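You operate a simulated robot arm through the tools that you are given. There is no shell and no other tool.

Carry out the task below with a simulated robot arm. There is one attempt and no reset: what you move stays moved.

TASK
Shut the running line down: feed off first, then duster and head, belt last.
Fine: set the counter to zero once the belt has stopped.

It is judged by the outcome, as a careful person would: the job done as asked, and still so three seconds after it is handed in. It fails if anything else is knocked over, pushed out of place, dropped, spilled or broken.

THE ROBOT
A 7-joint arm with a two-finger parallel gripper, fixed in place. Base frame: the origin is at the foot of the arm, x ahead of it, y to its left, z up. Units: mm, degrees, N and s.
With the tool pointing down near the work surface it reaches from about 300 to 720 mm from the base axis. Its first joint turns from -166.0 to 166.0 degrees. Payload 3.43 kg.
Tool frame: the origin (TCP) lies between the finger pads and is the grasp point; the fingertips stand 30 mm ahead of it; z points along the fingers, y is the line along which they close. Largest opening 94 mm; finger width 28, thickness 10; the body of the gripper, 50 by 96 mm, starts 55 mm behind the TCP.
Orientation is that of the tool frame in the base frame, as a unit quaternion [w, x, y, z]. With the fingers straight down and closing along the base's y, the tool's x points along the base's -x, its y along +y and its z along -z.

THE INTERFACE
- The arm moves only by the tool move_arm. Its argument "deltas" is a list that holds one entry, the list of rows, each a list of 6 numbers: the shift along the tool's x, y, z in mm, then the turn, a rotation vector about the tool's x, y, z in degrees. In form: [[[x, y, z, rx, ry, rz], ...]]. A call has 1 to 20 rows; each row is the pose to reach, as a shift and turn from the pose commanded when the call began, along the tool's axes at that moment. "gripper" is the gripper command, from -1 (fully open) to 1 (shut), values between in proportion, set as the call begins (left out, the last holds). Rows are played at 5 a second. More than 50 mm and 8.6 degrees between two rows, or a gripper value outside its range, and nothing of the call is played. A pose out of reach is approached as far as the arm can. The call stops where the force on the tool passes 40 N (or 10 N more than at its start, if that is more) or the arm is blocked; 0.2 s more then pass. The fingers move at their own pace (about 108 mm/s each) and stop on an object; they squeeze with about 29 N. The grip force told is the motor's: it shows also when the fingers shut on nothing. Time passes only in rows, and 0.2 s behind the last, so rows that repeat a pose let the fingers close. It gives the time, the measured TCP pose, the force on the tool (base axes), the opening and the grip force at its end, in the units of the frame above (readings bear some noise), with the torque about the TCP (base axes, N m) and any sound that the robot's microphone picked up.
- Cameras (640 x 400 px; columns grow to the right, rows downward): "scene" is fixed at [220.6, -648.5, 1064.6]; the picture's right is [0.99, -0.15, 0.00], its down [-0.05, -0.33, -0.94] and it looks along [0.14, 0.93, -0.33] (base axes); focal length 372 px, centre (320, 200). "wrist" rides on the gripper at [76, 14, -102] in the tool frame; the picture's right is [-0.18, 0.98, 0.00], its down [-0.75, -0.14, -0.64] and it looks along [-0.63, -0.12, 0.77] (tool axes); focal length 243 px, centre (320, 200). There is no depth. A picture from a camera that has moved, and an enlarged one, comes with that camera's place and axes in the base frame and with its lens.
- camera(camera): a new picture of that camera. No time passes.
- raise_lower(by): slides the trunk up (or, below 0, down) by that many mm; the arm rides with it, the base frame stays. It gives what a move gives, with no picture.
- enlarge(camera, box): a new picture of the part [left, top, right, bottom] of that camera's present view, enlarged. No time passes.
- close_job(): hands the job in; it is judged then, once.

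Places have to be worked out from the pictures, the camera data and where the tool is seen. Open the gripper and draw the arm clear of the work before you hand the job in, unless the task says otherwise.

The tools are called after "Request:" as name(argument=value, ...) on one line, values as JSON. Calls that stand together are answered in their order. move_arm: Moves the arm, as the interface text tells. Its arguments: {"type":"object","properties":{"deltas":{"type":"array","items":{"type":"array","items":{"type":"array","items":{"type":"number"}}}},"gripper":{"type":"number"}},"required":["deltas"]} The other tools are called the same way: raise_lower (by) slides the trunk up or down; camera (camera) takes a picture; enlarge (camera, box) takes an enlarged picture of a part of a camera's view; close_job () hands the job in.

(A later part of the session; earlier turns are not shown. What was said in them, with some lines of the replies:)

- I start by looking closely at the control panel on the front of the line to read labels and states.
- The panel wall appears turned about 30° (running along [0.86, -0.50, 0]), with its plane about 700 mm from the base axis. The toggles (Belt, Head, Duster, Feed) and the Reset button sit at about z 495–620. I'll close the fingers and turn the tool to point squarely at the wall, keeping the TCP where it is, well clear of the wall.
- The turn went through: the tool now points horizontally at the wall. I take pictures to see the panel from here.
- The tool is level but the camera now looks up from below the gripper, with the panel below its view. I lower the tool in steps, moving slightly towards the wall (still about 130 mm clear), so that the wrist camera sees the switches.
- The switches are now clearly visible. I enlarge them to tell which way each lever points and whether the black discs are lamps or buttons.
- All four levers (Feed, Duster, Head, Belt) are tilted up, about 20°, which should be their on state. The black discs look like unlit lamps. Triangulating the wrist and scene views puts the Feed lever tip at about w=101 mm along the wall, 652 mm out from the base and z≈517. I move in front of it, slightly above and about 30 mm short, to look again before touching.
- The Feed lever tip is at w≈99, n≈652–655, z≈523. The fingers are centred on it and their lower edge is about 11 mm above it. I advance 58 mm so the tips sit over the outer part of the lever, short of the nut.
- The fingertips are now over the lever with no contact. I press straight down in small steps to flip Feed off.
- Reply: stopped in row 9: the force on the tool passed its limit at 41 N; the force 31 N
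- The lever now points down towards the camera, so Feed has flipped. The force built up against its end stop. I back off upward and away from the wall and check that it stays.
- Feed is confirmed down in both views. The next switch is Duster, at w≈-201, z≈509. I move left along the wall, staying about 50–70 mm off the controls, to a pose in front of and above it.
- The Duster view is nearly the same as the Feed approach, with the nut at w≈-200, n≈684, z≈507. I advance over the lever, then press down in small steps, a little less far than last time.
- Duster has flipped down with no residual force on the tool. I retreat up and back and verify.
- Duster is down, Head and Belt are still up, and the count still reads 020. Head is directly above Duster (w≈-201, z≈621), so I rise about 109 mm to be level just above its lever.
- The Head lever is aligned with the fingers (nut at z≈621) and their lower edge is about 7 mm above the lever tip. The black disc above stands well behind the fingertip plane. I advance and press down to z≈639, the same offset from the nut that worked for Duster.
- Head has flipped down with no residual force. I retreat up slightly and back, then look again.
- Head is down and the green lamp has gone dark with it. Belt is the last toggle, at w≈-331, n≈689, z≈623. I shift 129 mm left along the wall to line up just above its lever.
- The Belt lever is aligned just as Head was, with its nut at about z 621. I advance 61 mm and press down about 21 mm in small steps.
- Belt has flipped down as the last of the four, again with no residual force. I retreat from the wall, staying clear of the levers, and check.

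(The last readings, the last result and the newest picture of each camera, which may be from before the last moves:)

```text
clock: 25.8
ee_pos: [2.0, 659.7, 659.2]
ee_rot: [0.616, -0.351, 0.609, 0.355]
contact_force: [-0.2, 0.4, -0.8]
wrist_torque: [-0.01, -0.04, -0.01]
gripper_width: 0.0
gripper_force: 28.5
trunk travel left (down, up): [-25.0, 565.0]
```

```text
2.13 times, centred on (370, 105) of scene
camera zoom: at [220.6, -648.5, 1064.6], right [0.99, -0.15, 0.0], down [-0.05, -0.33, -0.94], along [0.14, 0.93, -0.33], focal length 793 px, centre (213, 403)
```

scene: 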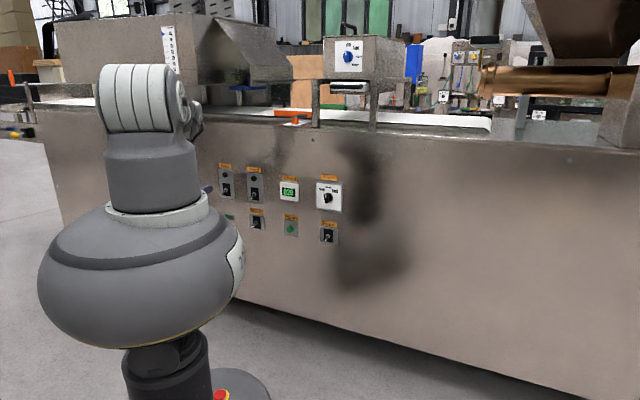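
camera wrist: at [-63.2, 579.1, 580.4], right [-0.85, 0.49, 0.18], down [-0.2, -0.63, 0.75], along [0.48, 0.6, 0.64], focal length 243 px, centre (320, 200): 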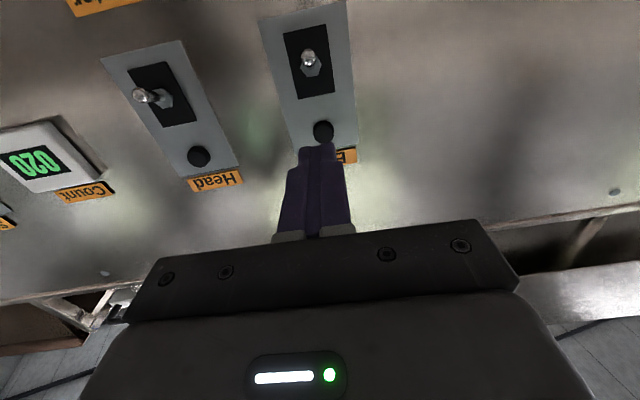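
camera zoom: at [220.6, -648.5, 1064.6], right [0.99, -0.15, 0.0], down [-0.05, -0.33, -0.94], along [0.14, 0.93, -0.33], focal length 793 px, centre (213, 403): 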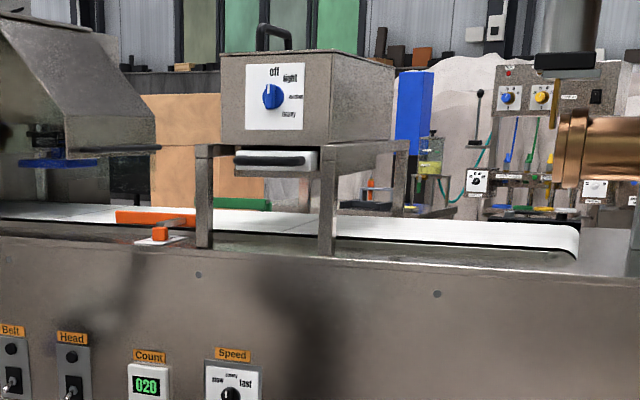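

All four toggles are down and the count still reads 020. While the belt coasts down, I move across to the front of the Reset button (w≈-52, z≈509), with the fingertips about 65 mm off it.

Request:
move_arm(deltas=[[[10, -33, 0, 0, 0, 0], [28, -66, 0, 0, 0, 0], [46, -99, 0, 0, 0, 0], [64, -132, 0, 0, 0, 0], [82, -165, 0, 0, 0, 0], [100, -198, 0, 0, 0, 0], [118, -231, 0, 0, 0, 0], [136, -264, 0, 0, 0, 0], [149, -277, 0, 0, 0, 0], [149, -277, 0, 0, 0, 0]]])

Request:
camera(camera="wrist")

Request:
enlarge(camera="wrist", box=[240, 0, 400, 160])

Request:
enlarge(camera="scene", box=[205, 150, 365, 250])

Request:
enlarge(camera="scene", box=[220, 60, 520, 150])

```text
clock: 28.0
ee_pos: [239.8, 522.3, 509.5]
ee_rot: [0.615, -0.352, 0.61, 0.355]
contact_force: [-0.6, 0.0, 0.2]
wrist_torque: [0.01, -0.02, 0.02]
gripper_width: 0.0
gripper_force: 29.3
trunk travel left (down, up): [-25.0, 565.0]
```

```text
taken
camera wrist: at [177.4, 441.0, 431.6], right [-0.85, 0.49, 0.18], down [-0.2, -0.63, 0.75], along [0.48, 0.6, 0.64], focal length 243 px, centre (320, 200)
```

wrist: 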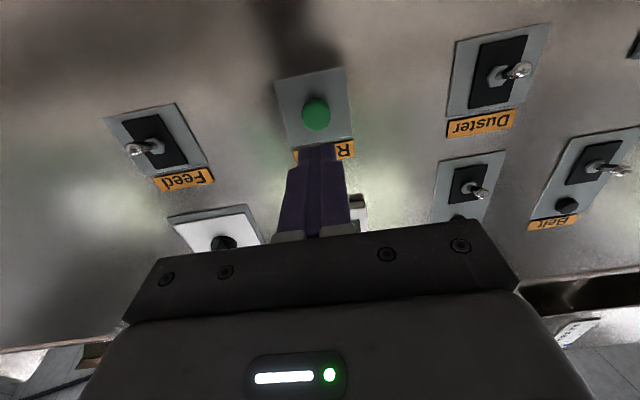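

```text
2.50 times, centred on (320, 80) of wrist
camera zoom: at [177.4, 441.0, 431.6], right [-0.85, 0.49, 0.18], down [-0.2, -0.63, 0.75], along [0.48, 0.6, 0.64], focal length 606 px, centre (320, 500)
```

zoom: 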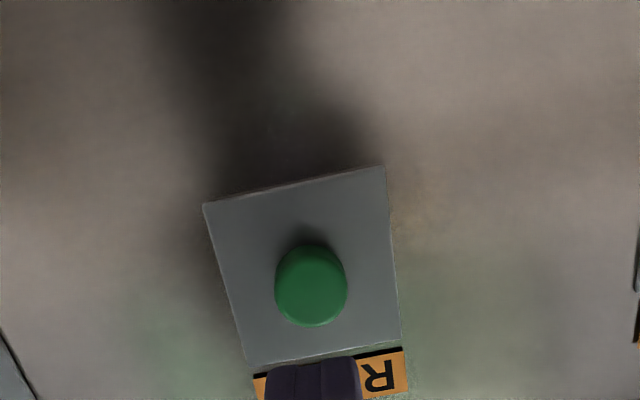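

```text
4.00 times, centred on (285, 200) of scene
camera zoom: at [220.6, -648.5, 1064.6], right [0.99, -0.15, 0.0], down [-0.05, -0.33, -0.94], along [0.14, 0.93, -0.33], focal length 1486 px, centre (460, 200)
```

zoom: 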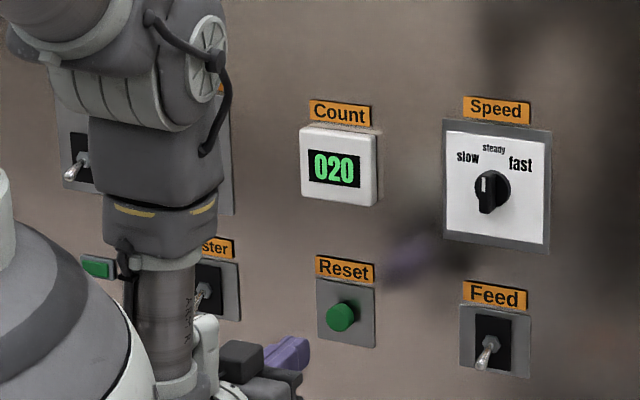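

```text
2.13 times, centred on (370, 105) of scene
camera zoom: at [220.6, -648.5, 1064.6], right [0.99, -0.15, 0.0], down [-0.05, -0.33, -0.94], along [0.14, 0.93, -0.33], focal length 793 px, centre (213, 403)
```

zoom: 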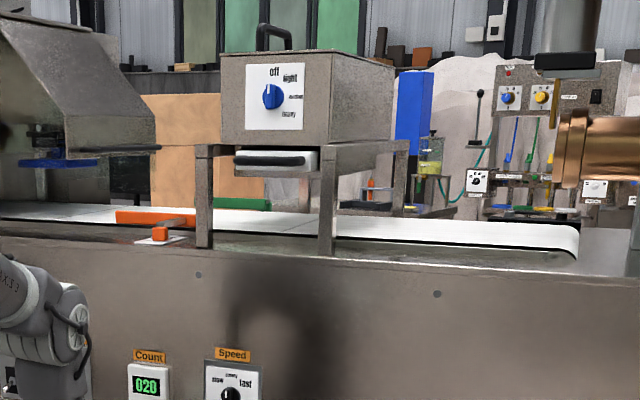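

The belt looks identical in pictures taken 2 s apart, so it has stopped. The button centre is at about w=-51.6, z≈504, so I trim the aim by a few millimetres and advance to just short of the button face.

Request:
move_arm(deltas=[[[4, -3, 20, 0, 0, 0], [4, -3, 40, 0, 0, 0], [4, -3, 54, 0, 0, 0], [4, -3, 54, 0, 0, 0]]])

Request:
camera(camera="wrist")

Request:
enlarge(camera="wrist", box=[240, 0, 400, 160])

Request:
enlarge(camera="scene", box=[205, 150, 365, 250])

```text
clock: 29.0
ee_pos: [270.0, 568.5, 507.0]
ee_rot: [0.615, -0.352, 0.61, 0.354]
contact_force: [-0.5, -0.5, 0.2]
wrist_torque: [0.02, 0.05, 0.01]
gripper_width: 0.3
gripper_force: 29.4
trunk travel left (down, up): [-25.0, 565.0]
```

```text
taken
camera wrist: at [206.5, 487.7, 428.0], right [-0.85, 0.49, 0.18], down [-0.2, -0.63, 0.75], along [0.48, 0.6, 0.64], focal length 243 px, centre (320, 200)
```

wrist: 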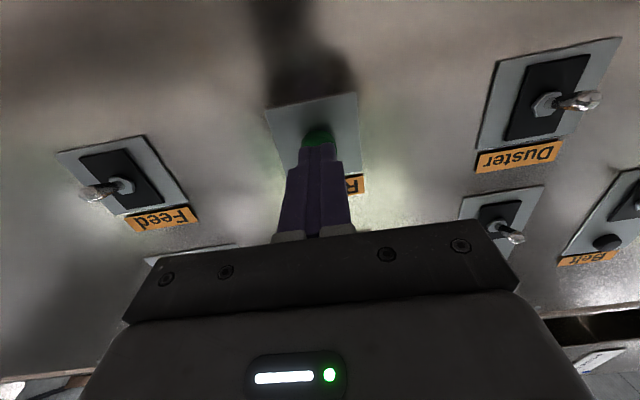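

```text
2.50 times, centred on (320, 80) of wrist
camera zoom: at [206.5, 487.7, 428.0], right [-0.85, 0.49, 0.18], down [-0.2, -0.63, 0.75], along [0.48, 0.6, 0.64], focal length 606 px, centre (320, 500)
```

zoom: 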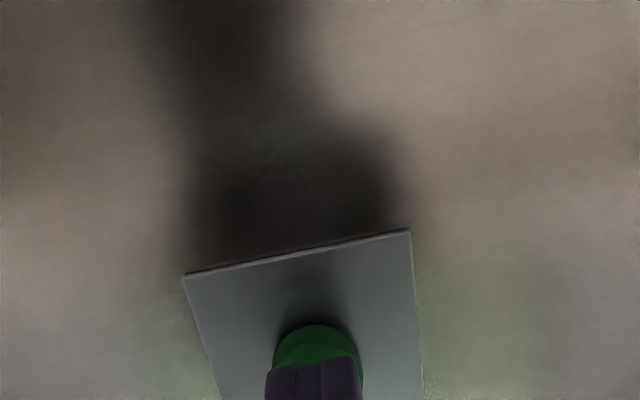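

```text
4.00 times, centred on (285, 200) of scene
camera zoom: at [220.6, -648.5, 1064.6], right [0.99, -0.15, 0.0], down [-0.05, -0.33, -0.94], along [0.14, 0.93, -0.33], focal length 1486 px, centre (460, 200)
```

zoom: 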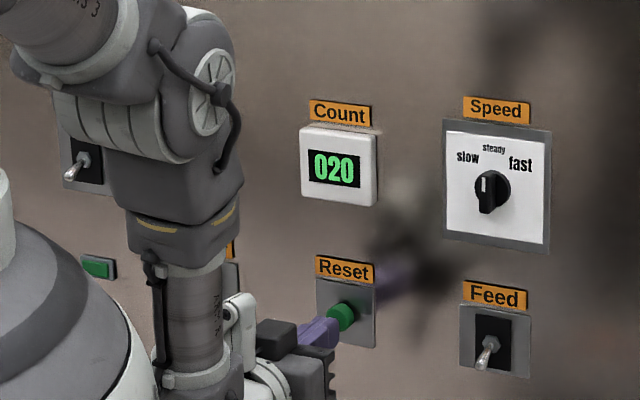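

The fingertips are centred on the button, about 10 mm short of its face. I press forward in small steps until it responds.

Request:
move_arm(deltas=[[[0, 0, 4, 0, 0, 0], [0, 0, 7, 0, 0, 0], [0, 0, 9, 0, 0, 0], [0, 0, 11, 0, 0, 0], [0, 0, 13, 0, 0, 0], [0, 0, 15, 0, 0, 0]]])

Request:
enlarge(camera="scene", box=[205, 150, 365, 250])

Request:
enlarge(camera="wrist", box=[240, 0, 400, 160])

```text
clock: 30.4
ee_pos: [279.6, 580.0, 507.3]
ee_rot: [0.617, -0.351, 0.61, 0.354]
contact_force: [-2.2, -2.7, 0.9]
wrist_torque: [0.0, 0.02, 0.01]
gripper_width: 0.0
gripper_force: 29.0
trunk travel left (down, up): [-25.0, 565.0]
heard: click
```

```text
4.00 times, centred on (285, 200) of scene
camera zoom: at [220.6, -648.5, 1064.6], right [0.99, -0.15, 0.0], down [-0.05, -0.33, -0.94], along [0.14, 0.93, -0.33], focal length 1486 px, centre (460, 200)
```

zoom: 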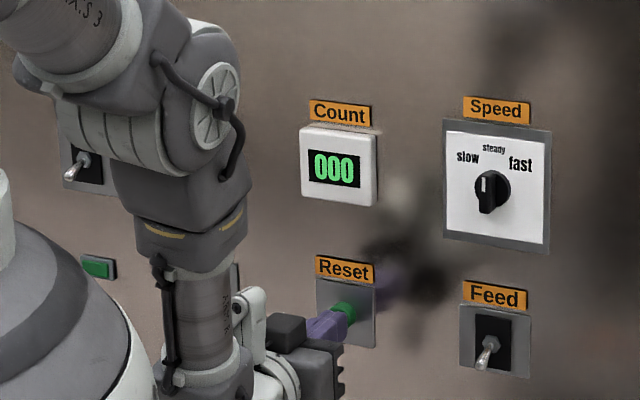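

```text
2.50 times, centred on (320, 80) of wrist
camera zoom: at [214.8, 499.1, 428.4], right [-0.85, 0.49, 0.18], down [-0.2, -0.63, 0.75], along [0.48, 0.6, 0.64], focal length 606 px, centre (320, 500)
```

zoom: 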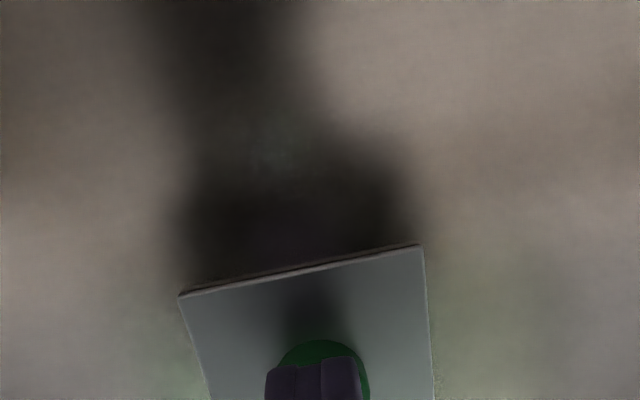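

There was a click and the counter now reads 000. I back straight off the button, well away from the wall.

Request:
move_arm(deltas=[[[0, 0, -15, 0, 0, 0], [0, 0, -40, 0, 0, 0], [0, 0, -70, 0, 0, 0], [0, 0, -100, 0, 0, 0], [-20, 0, -125, 0, 0, 0], [-45, 0, -140, 0, 0, 0], [-45, 0, -140, 0, 0, 0]]])

Request:
camera(camera="wrist")

Request:
camera(camera="scene")

Request:
enlarge(camera="scene", box=[205, 150, 365, 250])

```text
clock: 32.0
ee_pos: [207.5, 460.3, 551.3]
ee_rot: [0.617, -0.351, 0.609, 0.355]
contact_force: [-0.5, 0.6, 0.2]
wrist_torque: [0.02, -0.01, 0.02]
gripper_width: 0.1
gripper_force: 29.2
trunk travel left (down, up): [-25.0, 565.0]
```

```text
taken
camera wrist: at [144.1, 379.2, 471.8], right [-0.85, 0.49, 0.18], down [-0.2, -0.63, 0.75], along [0.48, 0.6, 0.64], focal length 243 px, centre (320, 200)
```

wrist: 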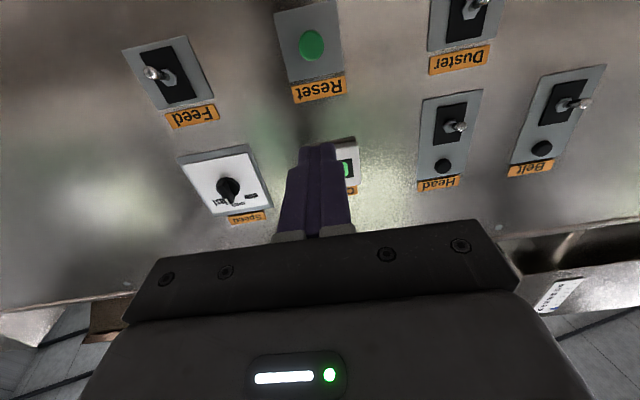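

```text
taken
```

scene: 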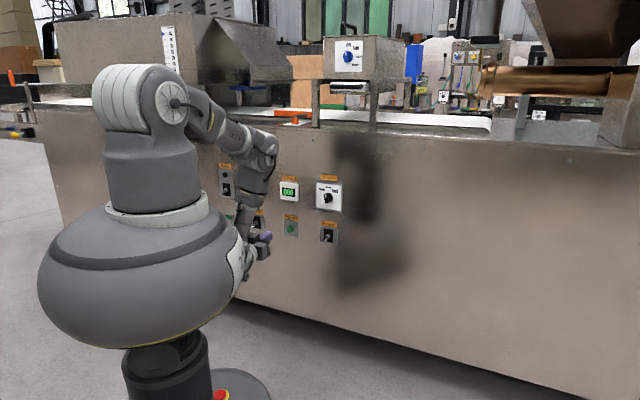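

```text
4.00 times, centred on (285, 200) of scene
camera zoom: at [220.6, -648.5, 1064.6], right [0.99, -0.15, 0.0], down [-0.05, -0.33, -0.94], along [0.14, 0.93, -0.33], focal length 1486 px, centre (460, 200)
```

zoom: 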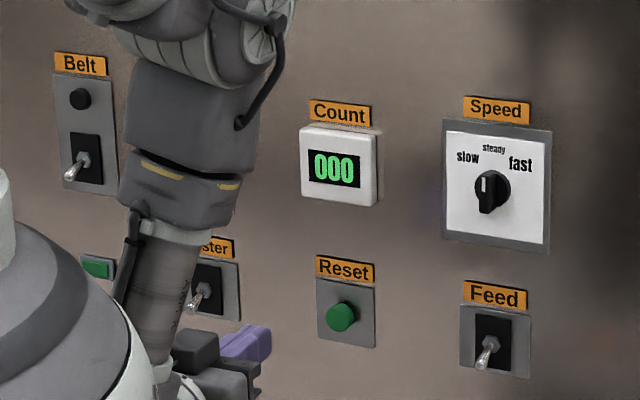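

All four toggles are down, the counter reads 000 and the button has sprung back. I open the gripper here in free space, about 180 mm off the wall, and raise the arm away from the panel.

Request:
move_arm(deltas=[[[0, 0, 0, 0, 0, 0], [-30, 0, 0, 0, 0, 0], [-60, 0, 0, 0, 0, 0], [-90, 0, 0, 0, 0, 0], [-130, 0, 0, 0, 0, 0], [-170, 0, 0, 0, 0, 0], [-210, 0, 0, 0, 0, 0], [-240, 0, 0, 0, 0, 0], [-240, 0, 0, 0, 0, 0], [-240, 0, 0, 0, 0, 0]]], gripper=-1)

Request:
camera(camera="scene")

Request:
enlarge(camera="scene", box=[205, 150, 365, 250])

Request:
enlarge(camera="scene", box=[220, 60, 520, 150])

```text
clock: 34.2
ee_pos: [205.3, 456.3, 791.4]
ee_rot: [0.616, -0.352, 0.609, 0.355]
contact_force: [-0.5, -0.4, 0.2]
wrist_torque: [0.0, -0.05, 0.01]
gripper_width: 93.8
gripper_force: 0.0
trunk travel left (down, up): [-25.0, 565.0]
```

```text
taken
```

scene: 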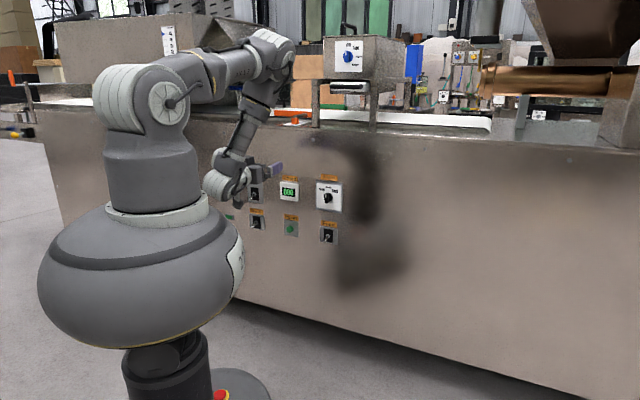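

```text
4.00 times, centred on (285, 200) of scene
camera zoom: at [220.6, -648.5, 1064.6], right [0.99, -0.15, 0.0], down [-0.05, -0.33, -0.94], along [0.14, 0.93, -0.33], focal length 1486 px, centre (460, 200)
```

zoom: 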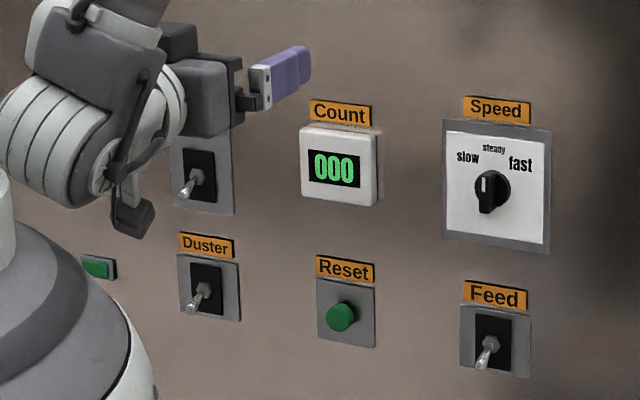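

```text
2.13 times, centred on (370, 105) of scene
camera zoom: at [220.6, -648.5, 1064.6], right [0.99, -0.15, 0.0], down [-0.05, -0.33, -0.94], along [0.14, 0.93, -0.33], focal length 793 px, centre (213, 403)
```

zoom: 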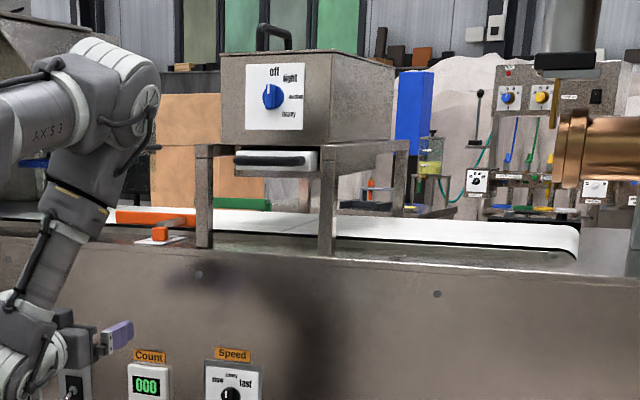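

Feed, Duster, Head and Belt are off, switched in that order. The belt is standing still and the counter holds at 000. The gripper is open and the arm is clear of the panel, so I hand the job in.

Request:
close_job()

```text
The job is handed in.
```

The line is shut down and the counter is at zero. I switched the toggles off in the order you asked: Feed, then Duster, then Head, then Belt.

- **Belt and counter:** the belt looked the same in pictures taken about two seconds apart, so I judged it stopped. Then I pressed Reset once; it clicked and the count went from 020 to 000. It still read 000 in the last picture before I handed in.
- **Feed:** this press went a little far and stopped at the 40 N force limit, with the lever already down. The other three flipped with no force left on the tool.
- **Left alone:** I did not touch the Speed knob, the dial on the box over the belt or anything else. The green lamp on the panel went out when Head was switched off.

The gripper is open and the arm is clear of the panel. The result of the judging was not shown to me.
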